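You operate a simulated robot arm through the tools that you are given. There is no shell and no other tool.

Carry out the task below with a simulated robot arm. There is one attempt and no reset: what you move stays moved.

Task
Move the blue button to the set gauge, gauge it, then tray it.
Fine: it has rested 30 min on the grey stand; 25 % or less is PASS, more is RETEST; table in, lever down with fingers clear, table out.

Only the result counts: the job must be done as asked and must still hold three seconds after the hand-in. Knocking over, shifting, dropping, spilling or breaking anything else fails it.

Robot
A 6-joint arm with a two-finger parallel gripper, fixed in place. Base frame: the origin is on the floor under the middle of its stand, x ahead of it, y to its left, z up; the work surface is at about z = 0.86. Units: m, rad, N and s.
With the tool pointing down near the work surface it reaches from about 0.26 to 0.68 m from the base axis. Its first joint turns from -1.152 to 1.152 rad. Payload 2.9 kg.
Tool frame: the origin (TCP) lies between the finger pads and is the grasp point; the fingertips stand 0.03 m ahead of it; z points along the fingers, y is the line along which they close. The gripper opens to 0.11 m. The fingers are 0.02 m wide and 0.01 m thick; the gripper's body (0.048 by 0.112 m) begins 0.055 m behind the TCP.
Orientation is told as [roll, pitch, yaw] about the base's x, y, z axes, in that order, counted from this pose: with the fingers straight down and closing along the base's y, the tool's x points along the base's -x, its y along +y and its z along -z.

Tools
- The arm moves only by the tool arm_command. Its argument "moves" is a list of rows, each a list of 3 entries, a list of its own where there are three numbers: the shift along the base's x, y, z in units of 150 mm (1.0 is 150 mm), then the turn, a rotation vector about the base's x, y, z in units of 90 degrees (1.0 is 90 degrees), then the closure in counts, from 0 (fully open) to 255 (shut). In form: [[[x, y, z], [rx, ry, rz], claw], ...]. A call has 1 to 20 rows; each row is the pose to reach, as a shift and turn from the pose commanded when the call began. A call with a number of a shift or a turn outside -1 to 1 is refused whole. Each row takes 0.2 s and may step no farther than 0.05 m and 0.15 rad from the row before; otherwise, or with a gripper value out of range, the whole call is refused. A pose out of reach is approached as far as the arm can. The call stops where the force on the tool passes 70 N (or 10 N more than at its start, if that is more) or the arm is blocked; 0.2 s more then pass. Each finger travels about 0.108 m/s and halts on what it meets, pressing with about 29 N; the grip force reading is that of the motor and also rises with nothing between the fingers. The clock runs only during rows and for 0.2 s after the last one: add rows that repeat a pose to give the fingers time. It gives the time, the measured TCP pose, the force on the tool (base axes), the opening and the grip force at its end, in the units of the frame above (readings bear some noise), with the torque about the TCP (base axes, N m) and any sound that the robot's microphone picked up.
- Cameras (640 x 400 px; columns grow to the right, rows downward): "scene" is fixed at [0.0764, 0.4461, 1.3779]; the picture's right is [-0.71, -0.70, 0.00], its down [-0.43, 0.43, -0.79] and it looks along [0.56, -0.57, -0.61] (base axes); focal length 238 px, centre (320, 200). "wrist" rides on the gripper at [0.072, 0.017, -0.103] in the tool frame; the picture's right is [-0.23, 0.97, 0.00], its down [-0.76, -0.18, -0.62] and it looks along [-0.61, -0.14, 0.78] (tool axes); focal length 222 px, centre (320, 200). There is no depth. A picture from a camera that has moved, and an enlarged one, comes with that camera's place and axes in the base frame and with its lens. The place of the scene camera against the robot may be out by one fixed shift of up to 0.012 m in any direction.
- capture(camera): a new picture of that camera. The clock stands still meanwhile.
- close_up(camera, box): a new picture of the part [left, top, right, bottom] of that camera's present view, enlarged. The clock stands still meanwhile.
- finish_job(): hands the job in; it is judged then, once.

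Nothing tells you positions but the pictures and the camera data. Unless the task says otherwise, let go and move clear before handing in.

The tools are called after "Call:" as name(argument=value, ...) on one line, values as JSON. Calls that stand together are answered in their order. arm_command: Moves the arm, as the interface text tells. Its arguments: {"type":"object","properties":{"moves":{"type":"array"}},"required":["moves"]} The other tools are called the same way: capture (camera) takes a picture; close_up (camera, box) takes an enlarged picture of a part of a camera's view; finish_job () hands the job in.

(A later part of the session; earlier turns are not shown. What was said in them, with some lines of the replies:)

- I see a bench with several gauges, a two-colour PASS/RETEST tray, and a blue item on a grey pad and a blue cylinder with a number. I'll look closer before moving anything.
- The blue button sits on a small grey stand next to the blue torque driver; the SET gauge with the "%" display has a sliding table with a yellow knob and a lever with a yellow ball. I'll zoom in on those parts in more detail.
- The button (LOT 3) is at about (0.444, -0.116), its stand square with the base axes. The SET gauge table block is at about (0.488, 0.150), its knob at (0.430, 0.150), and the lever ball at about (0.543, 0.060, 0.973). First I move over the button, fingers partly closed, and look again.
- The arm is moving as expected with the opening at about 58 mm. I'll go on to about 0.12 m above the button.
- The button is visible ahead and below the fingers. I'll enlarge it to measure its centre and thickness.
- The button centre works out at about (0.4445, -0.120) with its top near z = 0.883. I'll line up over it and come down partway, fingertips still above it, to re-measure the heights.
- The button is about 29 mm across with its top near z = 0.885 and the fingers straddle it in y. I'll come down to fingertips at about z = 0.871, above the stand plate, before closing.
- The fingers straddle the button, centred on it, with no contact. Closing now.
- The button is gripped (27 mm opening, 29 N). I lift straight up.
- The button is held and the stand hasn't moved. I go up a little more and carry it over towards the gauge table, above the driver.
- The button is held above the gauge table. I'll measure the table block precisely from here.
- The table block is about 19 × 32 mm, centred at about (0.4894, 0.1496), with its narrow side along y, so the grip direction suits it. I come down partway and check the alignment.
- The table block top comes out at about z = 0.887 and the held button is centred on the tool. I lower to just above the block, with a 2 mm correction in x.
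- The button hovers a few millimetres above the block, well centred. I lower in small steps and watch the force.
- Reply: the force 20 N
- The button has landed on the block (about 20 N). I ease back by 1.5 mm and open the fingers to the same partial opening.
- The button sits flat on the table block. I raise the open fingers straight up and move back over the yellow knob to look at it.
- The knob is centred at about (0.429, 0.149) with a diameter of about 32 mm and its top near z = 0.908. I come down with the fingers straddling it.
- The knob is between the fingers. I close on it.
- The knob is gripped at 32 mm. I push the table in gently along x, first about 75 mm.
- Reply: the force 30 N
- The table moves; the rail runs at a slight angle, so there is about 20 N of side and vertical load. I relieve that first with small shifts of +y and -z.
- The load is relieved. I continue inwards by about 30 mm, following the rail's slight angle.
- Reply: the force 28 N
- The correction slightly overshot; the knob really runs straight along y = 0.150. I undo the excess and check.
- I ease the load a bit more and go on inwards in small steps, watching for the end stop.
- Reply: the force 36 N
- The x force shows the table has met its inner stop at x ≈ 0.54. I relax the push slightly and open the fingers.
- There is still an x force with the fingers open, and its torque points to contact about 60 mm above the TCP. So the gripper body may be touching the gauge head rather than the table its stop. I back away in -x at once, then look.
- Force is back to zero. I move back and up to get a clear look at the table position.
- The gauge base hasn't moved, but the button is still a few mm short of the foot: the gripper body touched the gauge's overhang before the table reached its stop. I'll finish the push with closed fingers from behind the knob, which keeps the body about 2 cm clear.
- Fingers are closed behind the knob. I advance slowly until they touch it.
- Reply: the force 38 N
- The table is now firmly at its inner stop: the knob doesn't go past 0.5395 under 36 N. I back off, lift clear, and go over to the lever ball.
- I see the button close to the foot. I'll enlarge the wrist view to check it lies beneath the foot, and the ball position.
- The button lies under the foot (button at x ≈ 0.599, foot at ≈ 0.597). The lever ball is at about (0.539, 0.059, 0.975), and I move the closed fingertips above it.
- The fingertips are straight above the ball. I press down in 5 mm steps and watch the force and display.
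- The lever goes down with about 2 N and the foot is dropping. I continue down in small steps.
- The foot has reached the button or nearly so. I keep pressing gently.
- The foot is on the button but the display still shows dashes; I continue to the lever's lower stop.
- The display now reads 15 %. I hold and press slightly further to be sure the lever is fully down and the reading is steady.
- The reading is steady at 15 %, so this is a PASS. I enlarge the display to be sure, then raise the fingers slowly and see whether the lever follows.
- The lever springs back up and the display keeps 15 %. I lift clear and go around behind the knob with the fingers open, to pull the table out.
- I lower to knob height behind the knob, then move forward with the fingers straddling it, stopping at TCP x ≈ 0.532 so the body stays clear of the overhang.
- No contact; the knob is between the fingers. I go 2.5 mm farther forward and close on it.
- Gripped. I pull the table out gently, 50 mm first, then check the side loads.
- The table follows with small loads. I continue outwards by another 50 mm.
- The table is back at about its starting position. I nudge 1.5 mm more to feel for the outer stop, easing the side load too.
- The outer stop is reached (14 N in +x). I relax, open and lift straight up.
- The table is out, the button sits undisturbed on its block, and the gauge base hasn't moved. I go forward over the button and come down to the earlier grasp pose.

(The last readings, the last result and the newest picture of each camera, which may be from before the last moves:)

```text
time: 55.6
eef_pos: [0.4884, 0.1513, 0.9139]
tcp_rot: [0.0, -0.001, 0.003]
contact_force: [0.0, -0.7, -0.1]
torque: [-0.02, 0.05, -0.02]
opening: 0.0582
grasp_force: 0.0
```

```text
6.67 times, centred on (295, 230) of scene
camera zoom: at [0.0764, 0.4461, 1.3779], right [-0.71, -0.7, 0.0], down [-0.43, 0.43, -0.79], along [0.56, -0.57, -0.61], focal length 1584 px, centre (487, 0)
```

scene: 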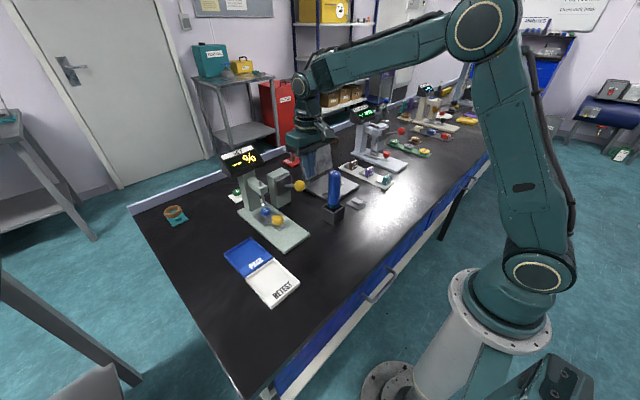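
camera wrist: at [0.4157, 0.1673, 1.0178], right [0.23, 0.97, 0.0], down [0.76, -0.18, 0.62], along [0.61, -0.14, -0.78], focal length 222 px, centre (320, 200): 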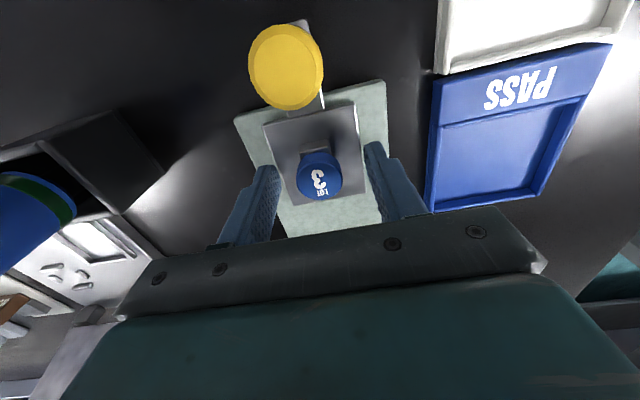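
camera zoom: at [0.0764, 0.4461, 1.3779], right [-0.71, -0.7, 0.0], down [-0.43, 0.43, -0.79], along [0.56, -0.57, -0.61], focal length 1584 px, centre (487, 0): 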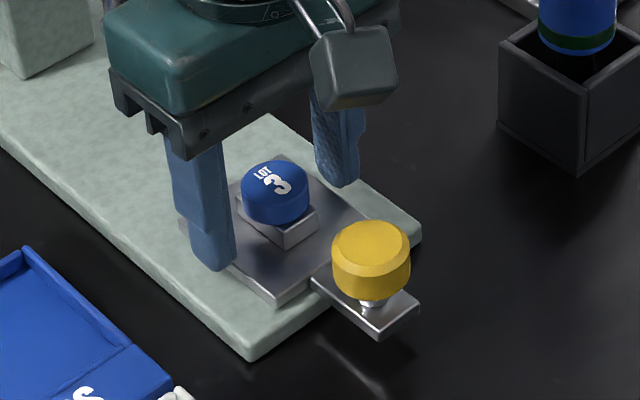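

The fingers are well centred on the button. I raise 2 mm for plate clearance and close.

Call:
arm_command(moves=[[[0.003, 0, 0.014], [0, 0, 0], 120], [[0.003, 0, 0.014], [0, 0, 0], 170], [[0.003, 0, 0.014], [0, 0, 0], 210], [[0.003, 0, 0.014], [0, 0, 0], 255], [[0.003, 0, 0.014], [0, 0, 0], 255]])

Call:
close_up(camera="scene", box=[260, 200, 330, 260])

```text
time: 56.8
eef_pos: [0.4893, 0.152, 0.9179]
tcp_rot: [-0.001, 0.0, 0.003]
contact_force: [-0.9, 0.6, 0.2]
torque: [0.01, 0.0, 0.01]
opening: 0.027
grasp_force: 28.8
```

```text
6.67 times, centred on (295, 230) of scene
camera zoom: at [0.0764, 0.4461, 1.3779], right [-0.71, -0.7, 0.0], down [-0.43, 0.43, -0.79], along [0.56, -0.57, -0.61], focal length 1584 px, centre (487, 0)
```

zoom: 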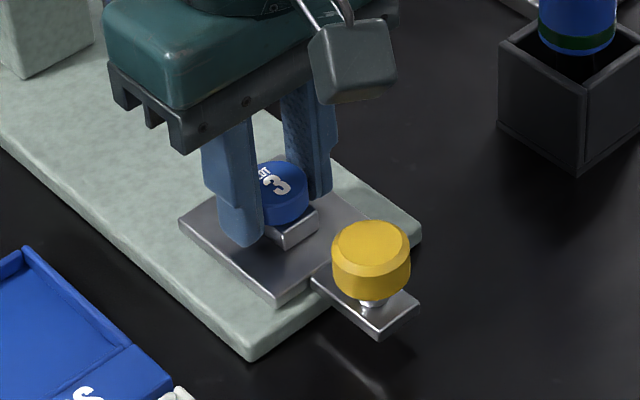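

The button is gripped. The PASS tray's well spans about x 0.487–0.56, y 0.237–0.315. I lift and carry it over the well's centre.

Call:
arm_command(moves=[[[0, 0, 0.1], [0, 0, 0], 255], [[0, 0, 0.35], [0, 0, 0], 255], [[0, 0, 0.6], [0, 0, 0], 255], [[0, 0, 0.8], [0, 0, 0], 255], [[0, 0.2, 0.8], [0, 0, 0], 255], [[0.08, 0.42, 0.8], [0, 0, 0], 255], [[0.16, 0.64, 0.8], [0, 0, 0], 255], [[0.24, 0.83, 0.8], [0, 0, 0], 255], [[0.24, 0.83, 0.8], [0, 0, 0], 255]])

Call:
capture(camera="wrist")

Call:
capture(camera="scene")

Call:
close_up(camera="wrist", box=[230, 40, 430, 200])

```text
time: 58.8
eef_pos: [0.5254, 0.2759, 1.0374]
tcp_rot: [0.0, 0.001, 0.0]
contact_force: [-0.1, 0.2, -0.8]
torque: [0.04, -0.01, -0.01]
opening: 0.027
grasp_force: 29.0
```

```text
taken
camera wrist: at [0.4521, 0.2924, 1.1411], right [0.23, 0.97, 0.0], down [0.76, -0.18, 0.62], along [0.61, -0.14, -0.78], focal length 222 px, centre (320, 200)
```

wrist: 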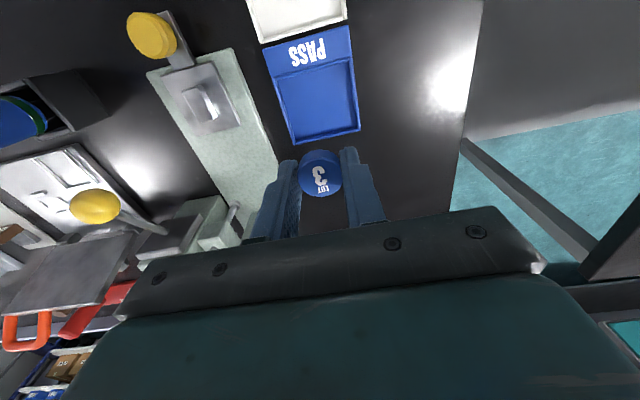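

```text
taken
```

scene: 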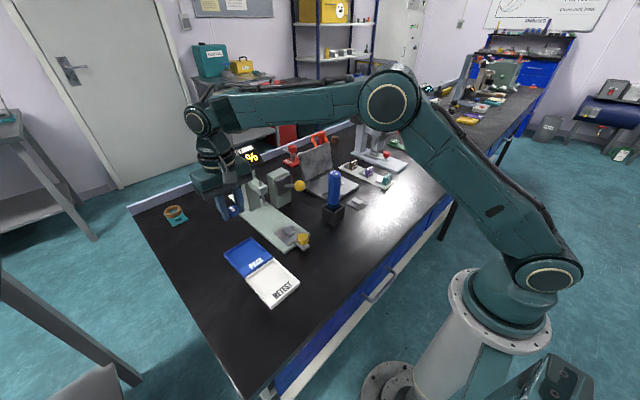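

```text
2.50 times, centred on (330, 120) of wrist
camera zoom: at [0.4521, 0.2924, 1.1411], right [0.23, 0.97, 0.0], down [0.76, -0.18, 0.62], along [0.61, -0.14, -0.78], focal length 555 px, centre (295, 400)
```

zoom: 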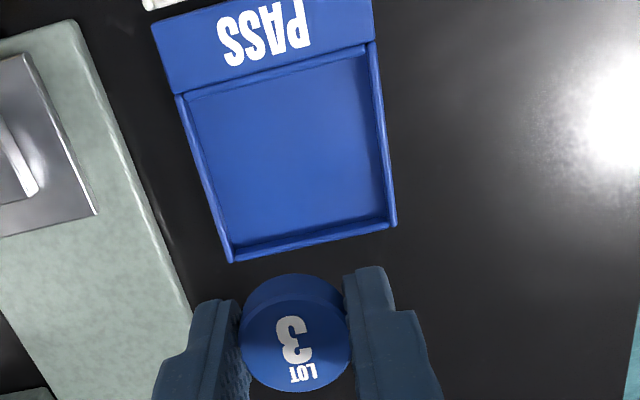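

The well's centre is at about (0.527, 0.2745), almost straight below the tool. I lower to about 15 mm above the floor and look.

Call:
arm_command(moves=[[[0.015, -0.006, -0.2], [0, 0, 0], 255], [[0.015, -0.006, -0.45], [0, 0, 0], 255], [[0.015, -0.006, -0.7], [0, 0, 0], 255], [[0.015, -0.006, -0.84], [0, 0, 0], 255], [[0.015, -0.006, -0.84], [0, 0, 0], 255]])

Call:
capture(camera="wrist")

Call:
close_up(camera="scene", box=[200, 200, 300, 290])

```text
time: 60.0
eef_pos: [0.5263, 0.2753, 0.9106]
tcp_rot: [0.0, 0.001, 0.002]
contact_force: [1.1, -0.3, -0.5]
torque: [-0.02, 0.03, 0.0]
opening: 0.0271
grasp_force: 28.8
```

```text
taken
camera wrist: at [0.4541, 0.2921, 1.0135], right [0.23, 0.97, 0.0], down [0.76, -0.18, 0.62], along [0.61, -0.14, -0.78], focal length 222 px, centre (320, 200)
```

wrist: 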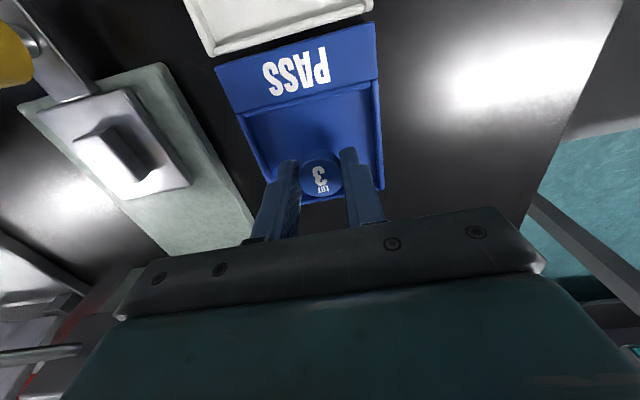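

```text
4.44 times, centred on (250, 245) of scene
camera zoom: at [0.0764, 0.4461, 1.3779], right [-0.71, -0.7, 0.0], down [-0.43, 0.43, -0.79], along [0.56, -0.57, -0.61], focal length 1056 px, centre (631, 0)
```

zoom: 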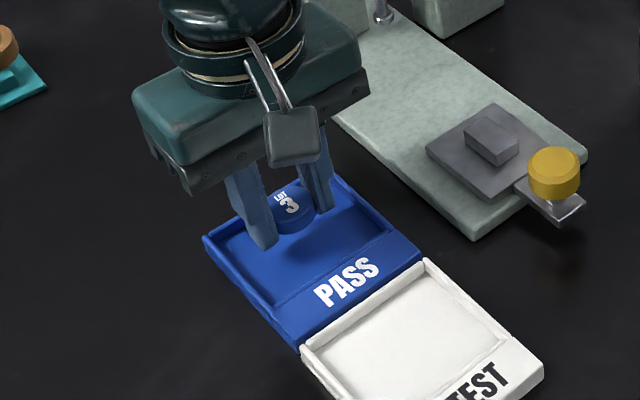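

The button is inside the well outline, a little above the floor. I lower in small steps watching for contact.

Call:
arm_command(moves=[[[0, 0, -0.025], [0, 0, 0], 255], [[0, 0, -0.05], [0, 0, 0], 255], [[0, 0, -0.065], [0, 0, 0], 255], [[0, 0, -0.065], [0, 0, 0], 255]])

Call:
arm_command(moves=[[[0, 0, -0.012], [0, 0, 0], 255], [[0, 0, -0.012], [0, 0, 0], 255]])

Call:
close_up(camera="scene", box=[230, 220, 300, 280])

```text
time: 61.0
eef_pos: [0.5261, 0.2751, 0.9015]
tcp_rot: [-0.001, 0.0, 0.001]
contact_force: [0.2, -0.3, -0.1]
torque: [-0.02, 0.0, -0.03]
opening: 0.0273
grasp_force: 29.2
```

```text
time: 61.6
eef_pos: [0.5256, 0.2745, 0.8994]
tcp_rot: [0.0, -0.001, -0.001]
contact_force: [0.0, 0.6, 0.4]
torque: [-0.02, -0.02, 0.02]
opening: 0.0271
grasp_force: 29.1
```

```text
6.67 times, centred on (265, 250) of scene
camera zoom: at [0.0764, 0.4461, 1.3779], right [-0.71, -0.7, 0.0], down [-0.43, 0.43, -0.79], along [0.56, -0.57, -0.61], focal length 1584 px, centre (687, -133)
```

zoom: 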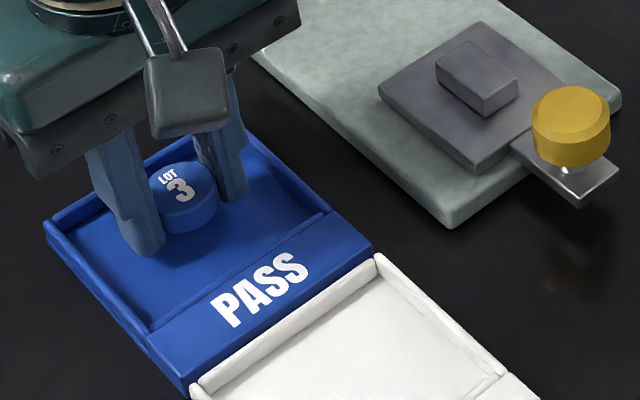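

No contact yet at TCP z = 0.899; the button is only a few mm above the floor. I step down further by 1.5 mm at a time.

Call:
arm_command(moves=[[[0, 0, -0.01], [0, 0, 0], 255], [[0, 0, -0.01], [0, 0, 0], 255]])

Call:
arm_command(moves=[[[0, 0, -0.01], [0, 0, 0], 255], [[0, 0, -0.01], [0, 0, 0], 255]])

```text
time: 62.2
eef_pos: [0.5269, 0.2755, 0.8992]
tcp_rot: [-0.002, 0.0, 0.001]
contact_force: [0.0, -0.4, -0.8]
torque: [-0.01, -0.01, -0.01]
opening: 0.0273
grasp_force: 28.6
```

```text
time: 62.8
eef_pos: [0.5265, 0.2746, 0.8977]
tcp_rot: [0.0, 0.0, 0.0]
contact_force: [-0.1, 0.5, -0.1]
torque: [-0.02, 0.01, 0.0]
opening: 0.0272
grasp_force: 28.7
```

Call:
arm_command(moves=[[[0, 0, -0.01], [0, 0, 0], 255], [[0, 0, -0.01], [0, 0, 0], 255]])

Call:
arm_command(moves=[[[0, 0, -0.01], [0, 0, 0], 255], [[0, 0, -0.01], [0, 0, 0], 255]])

Call:
close_up(camera="scene", box=[230, 220, 300, 280])

```text
time: 63.4
eef_pos: [0.5264, 0.275, 0.8955]
tcp_rot: [0.002, -0.002, 0.002]
contact_force: [0.2, 0.9, 0.4]
torque: [0.01, -0.01, 0.0]
opening: 0.027
grasp_force: 28.9
```

```text
time: 64.0
eef_pos: [0.5257, 0.2751, 0.8938]
tcp_rot: [0.0, 0.0, 0.003]
contact_force: [-2.7, -0.1, 5.3]
torque: [-0.06, 0.1, -0.08]
opening: 0.0273
grasp_force: 29.1
```

```text
6.67 times, centred on (265, 250) of scene
camera zoom: at [0.0762, 0.446, 1.378], right [-0.71, -0.7, 0.0], down [-0.42, 0.43, -0.79], along [0.56, -0.57, -0.61], focal length 1584 px, centre (687, -133)
```

zoom: 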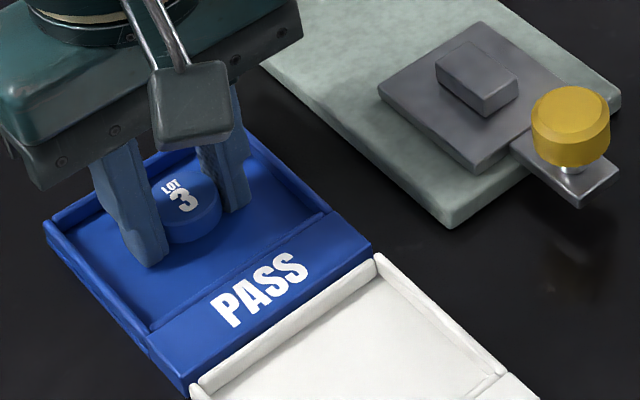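

The button is down on the tray floor (5 N). I ease up about 1 mm and open the fingers just wide enough to clear it.

Call:
arm_command(moves=[[[0, 0, 0.007], [0, 0, 0], 255], [[0, 0, 0.007], [0, 0, 0], 210], [[0, 0, 0.007], [0, 0, 0], 165], [[0, 0, 0.007], [0, 0, 0], 155], [[0, 0, 0.007], [0, 0, 0], 155]])

Call:
capture(camera="wrist")

Call:
close_up(camera="scene", box=[230, 220, 300, 280])

```text
time: 65.2
eef_pos: [0.5266, 0.275, 0.8944]
tcp_rot: [0.0, 0.0, -0.001]
contact_force: [-0.1, 0.7, 0.6]
torque: [0.02, -0.04, 0.0]
opening: 0.0429
grasp_force: 0.1
```

```text
taken
camera wrist: at [0.4541, 0.2908, 0.9983], right [0.23, 0.97, 0.0], down [0.76, -0.18, 0.62], along [0.61, -0.14, -0.78], focal length 222 px, centre (320, 200)
```

wrist: 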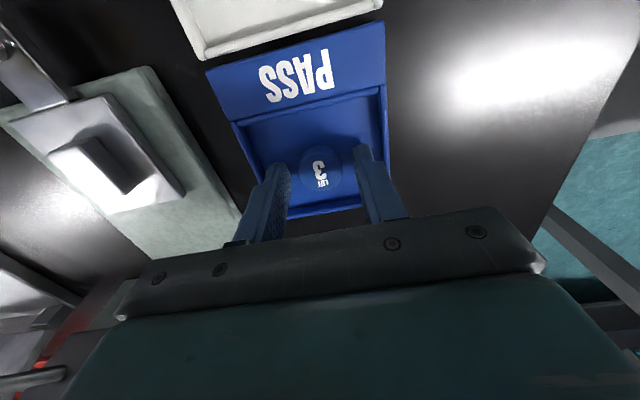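

```text
6.67 times, centred on (265, 250) of scene
camera zoom: at [0.0764, 0.4461, 1.3779], right [-0.71, -0.7, 0.0], down [-0.43, 0.43, -0.79], along [0.56, -0.57, -0.61], focal length 1584 px, centre (687, -133)
```

zoom: 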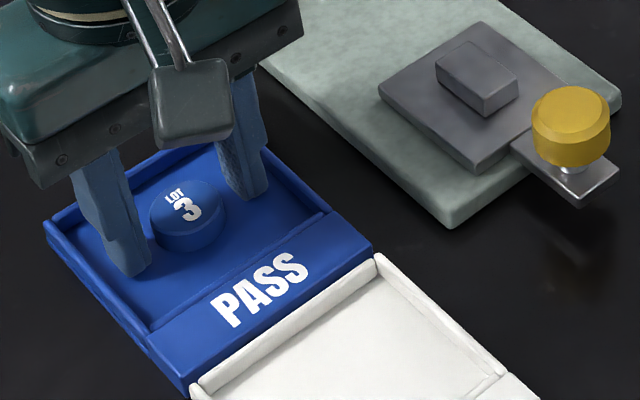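

The button is released and lies flat in the PASS well, and the fingers are clear of it. I lift straight up and move away.

Call:
arm_command(moves=[[[0, 0, 0.1], [0, 0, 0], 155], [[0, 0, 0.35], [0, 0, 0], 155], [[0, 0, 0.65], [0, 0, 0], 155], [[0, 0, 0.95], [0, 0, 0], 155]])

Call:
arm_command(moves=[[[-0.1, -0.05, 0.25], [0, 0, 0], 120], [[-0.3, -0.15, 0.5], [0, 0, 0], 120], [[-0.5, -0.3, 0.6], [0, 0, 0], 120], [[-0.7, -0.5, 0.7], [0, 0, 0], 60], [[-0.7, -0.5, 0.7], [0, 0, 0], 0]])

Call:
capture(camera="scene")

Call:
capture(camera="wrist")

Call:
close_up(camera="scene", box=[210, 140, 370, 310])

```text
time: 66.2
eef_pos: [0.5263, 0.272, 1.0372]
tcp_rot: [-0.001, 0.0, -0.001]
contact_force: [0.3, -0.1, 0.2]
torque: [0.03, -0.02, 0.0]
opening: 0.0429
grasp_force: 0.0
```

```text
refused: row 2 steps farther than a row can; nothing moved
```

```text
taken
```

scene: 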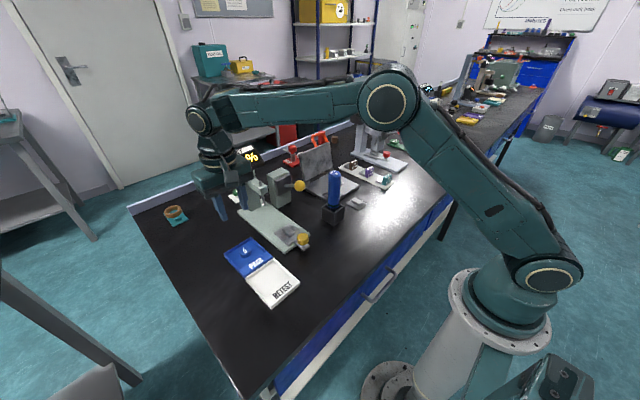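

```text
taken
camera wrist: at [0.4547, 0.2884, 1.1405], right [0.23, 0.97, 0.0], down [0.76, -0.18, 0.62], along [0.61, -0.14, -0.78], focal length 222 px, centre (320, 200)
```

wrist: 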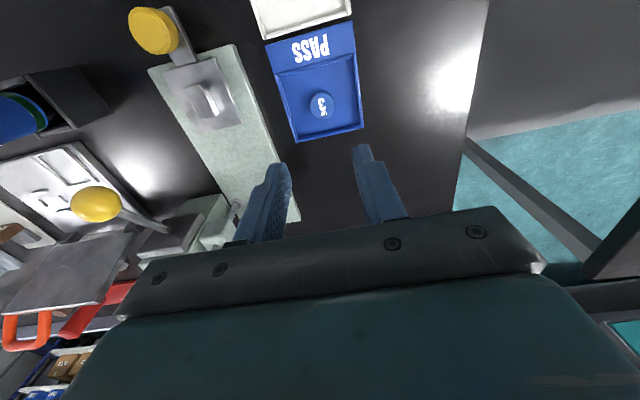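

```text
2.35 times, centred on (290, 225) of scene
camera zoom: at [0.0764, 0.4461, 1.3779], right [-0.71, -0.7, 0.0], down [-0.43, 0.43, -0.79], along [0.56, -0.57, -0.61], focal length 559 px, centre (391, 141)
```

zoom: 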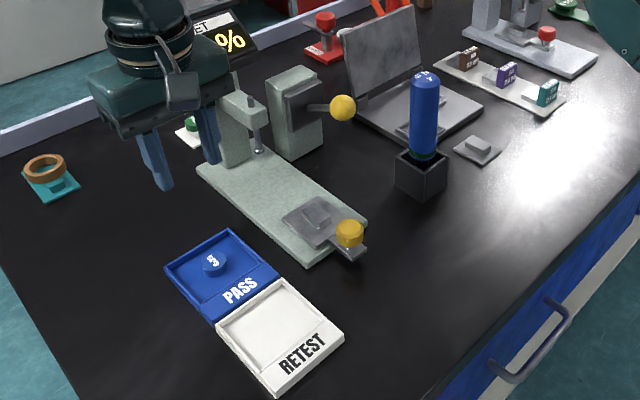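

The button lies in the PASS well. The retreat call was refused for one step being too long, so I repeat it with shorter steps.

Call:
arm_command(moves=[[[0, 0, 0.25], [0, 0, 0], 155], [[-0.1, -0.05, 0.5], [0, 0, 0], 155], [[-0.3, -0.15, 0.65], [0, 0, 0], 155], [[-0.5, -0.3, 0.75], [0, 0, 0], 155], [[-0.7, -0.5, 0.8], [0, 0, 0], 155], [[-0.7, -0.5, 0.8], [0, 0, 0], 155]])

Call:
capture(camera="wrist")

Call:
close_up(camera="scene", box=[210, 140, 370, 310])

Call:
close_up(camera="scene", box=[220, 225, 300, 290])

```text
time: 67.6
eef_pos: [0.4217, 0.1993, 1.1557]
tcp_rot: [0.0, 0.0, -0.001]
contact_force: [0.0, 0.0, 0.1]
torque: [0.02, 0.03, 0.0]
opening: 0.0431
grasp_force: 0.1
```

```text
taken
camera wrist: at [0.3501, 0.2152, 1.2598], right [0.23, 0.97, 0.0], down [0.76, -0.18, 0.62], along [0.61, -0.14, -0.78], focal length 222 px, centre (320, 200)
```

wrist: 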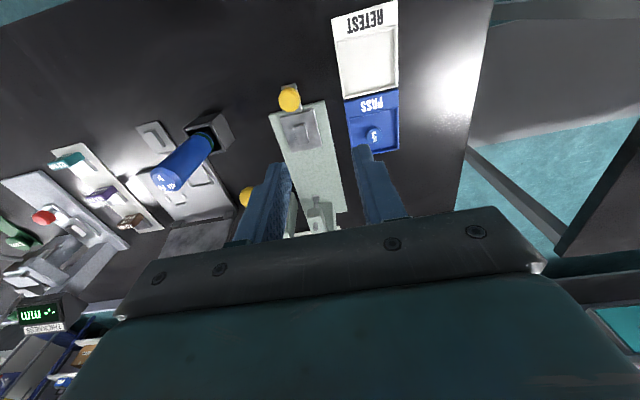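

```text
2.35 times, centred on (290, 225) of scene
camera zoom: at [0.0764, 0.446, 1.3779], right [-0.71, -0.7, 0.0], down [-0.43, 0.43, -0.79], along [0.56, -0.57, -0.61], focal length 559 px, centre (391, 141)
```

zoom: 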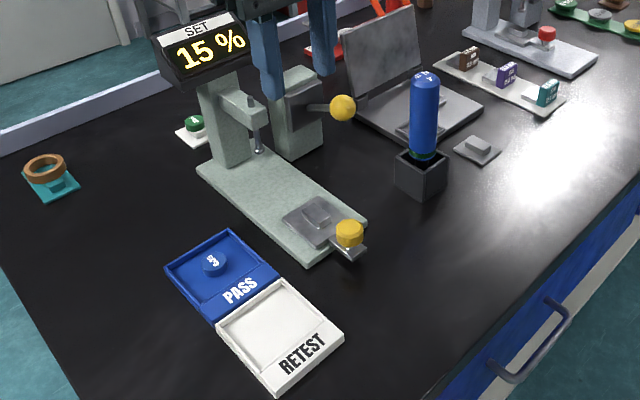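

```text
6.15 times, centred on (260, 258) of scene
camera zoom: at [0.0764, 0.446, 1.3779], right [-0.71, -0.7, 0.0], down [-0.43, 0.43, -0.79], along [0.56, -0.57, -0.61], focal length 1462 px, centre (689, -154)
```

zoom: 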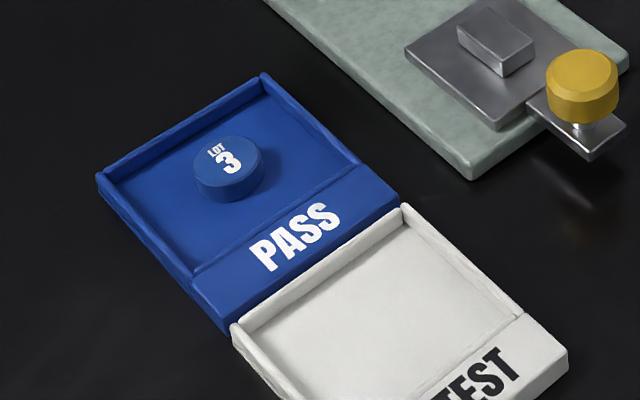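

The blue button lies flat in the PASS tray. The gauge shows 15 % with its table out and lever up. Nothing else looks disturbed and the arm is clear, so I hand in.

Call:
finish_job()

```text
The job is handed in.
```

The blue button (LOT 3) read 15 % on the SET gauge, so it is a PASS, and it now lies flat in the blue PASS tray.

- **Gauging:** I slid the table fully in with the button on it and pressed the lever with the fingers clear of the table. The reading stayed at 15 %. I then pulled the table back out to its stop. The lever had sprung back up, and the display still showed 15 % when I finished.
- **Contact with the gauge:** While pushing the table in, the gripper body pressed against the gauge's overhanging arm, at up to about 35 N. I backed off and finished the push with closed fingers. In the pictures before and after, the gauge base is in the same place.
- **Hand-in:** The arm was open and clear of the bench items, and nothing else looked moved. The hand-in was accepted, but it gave no result.
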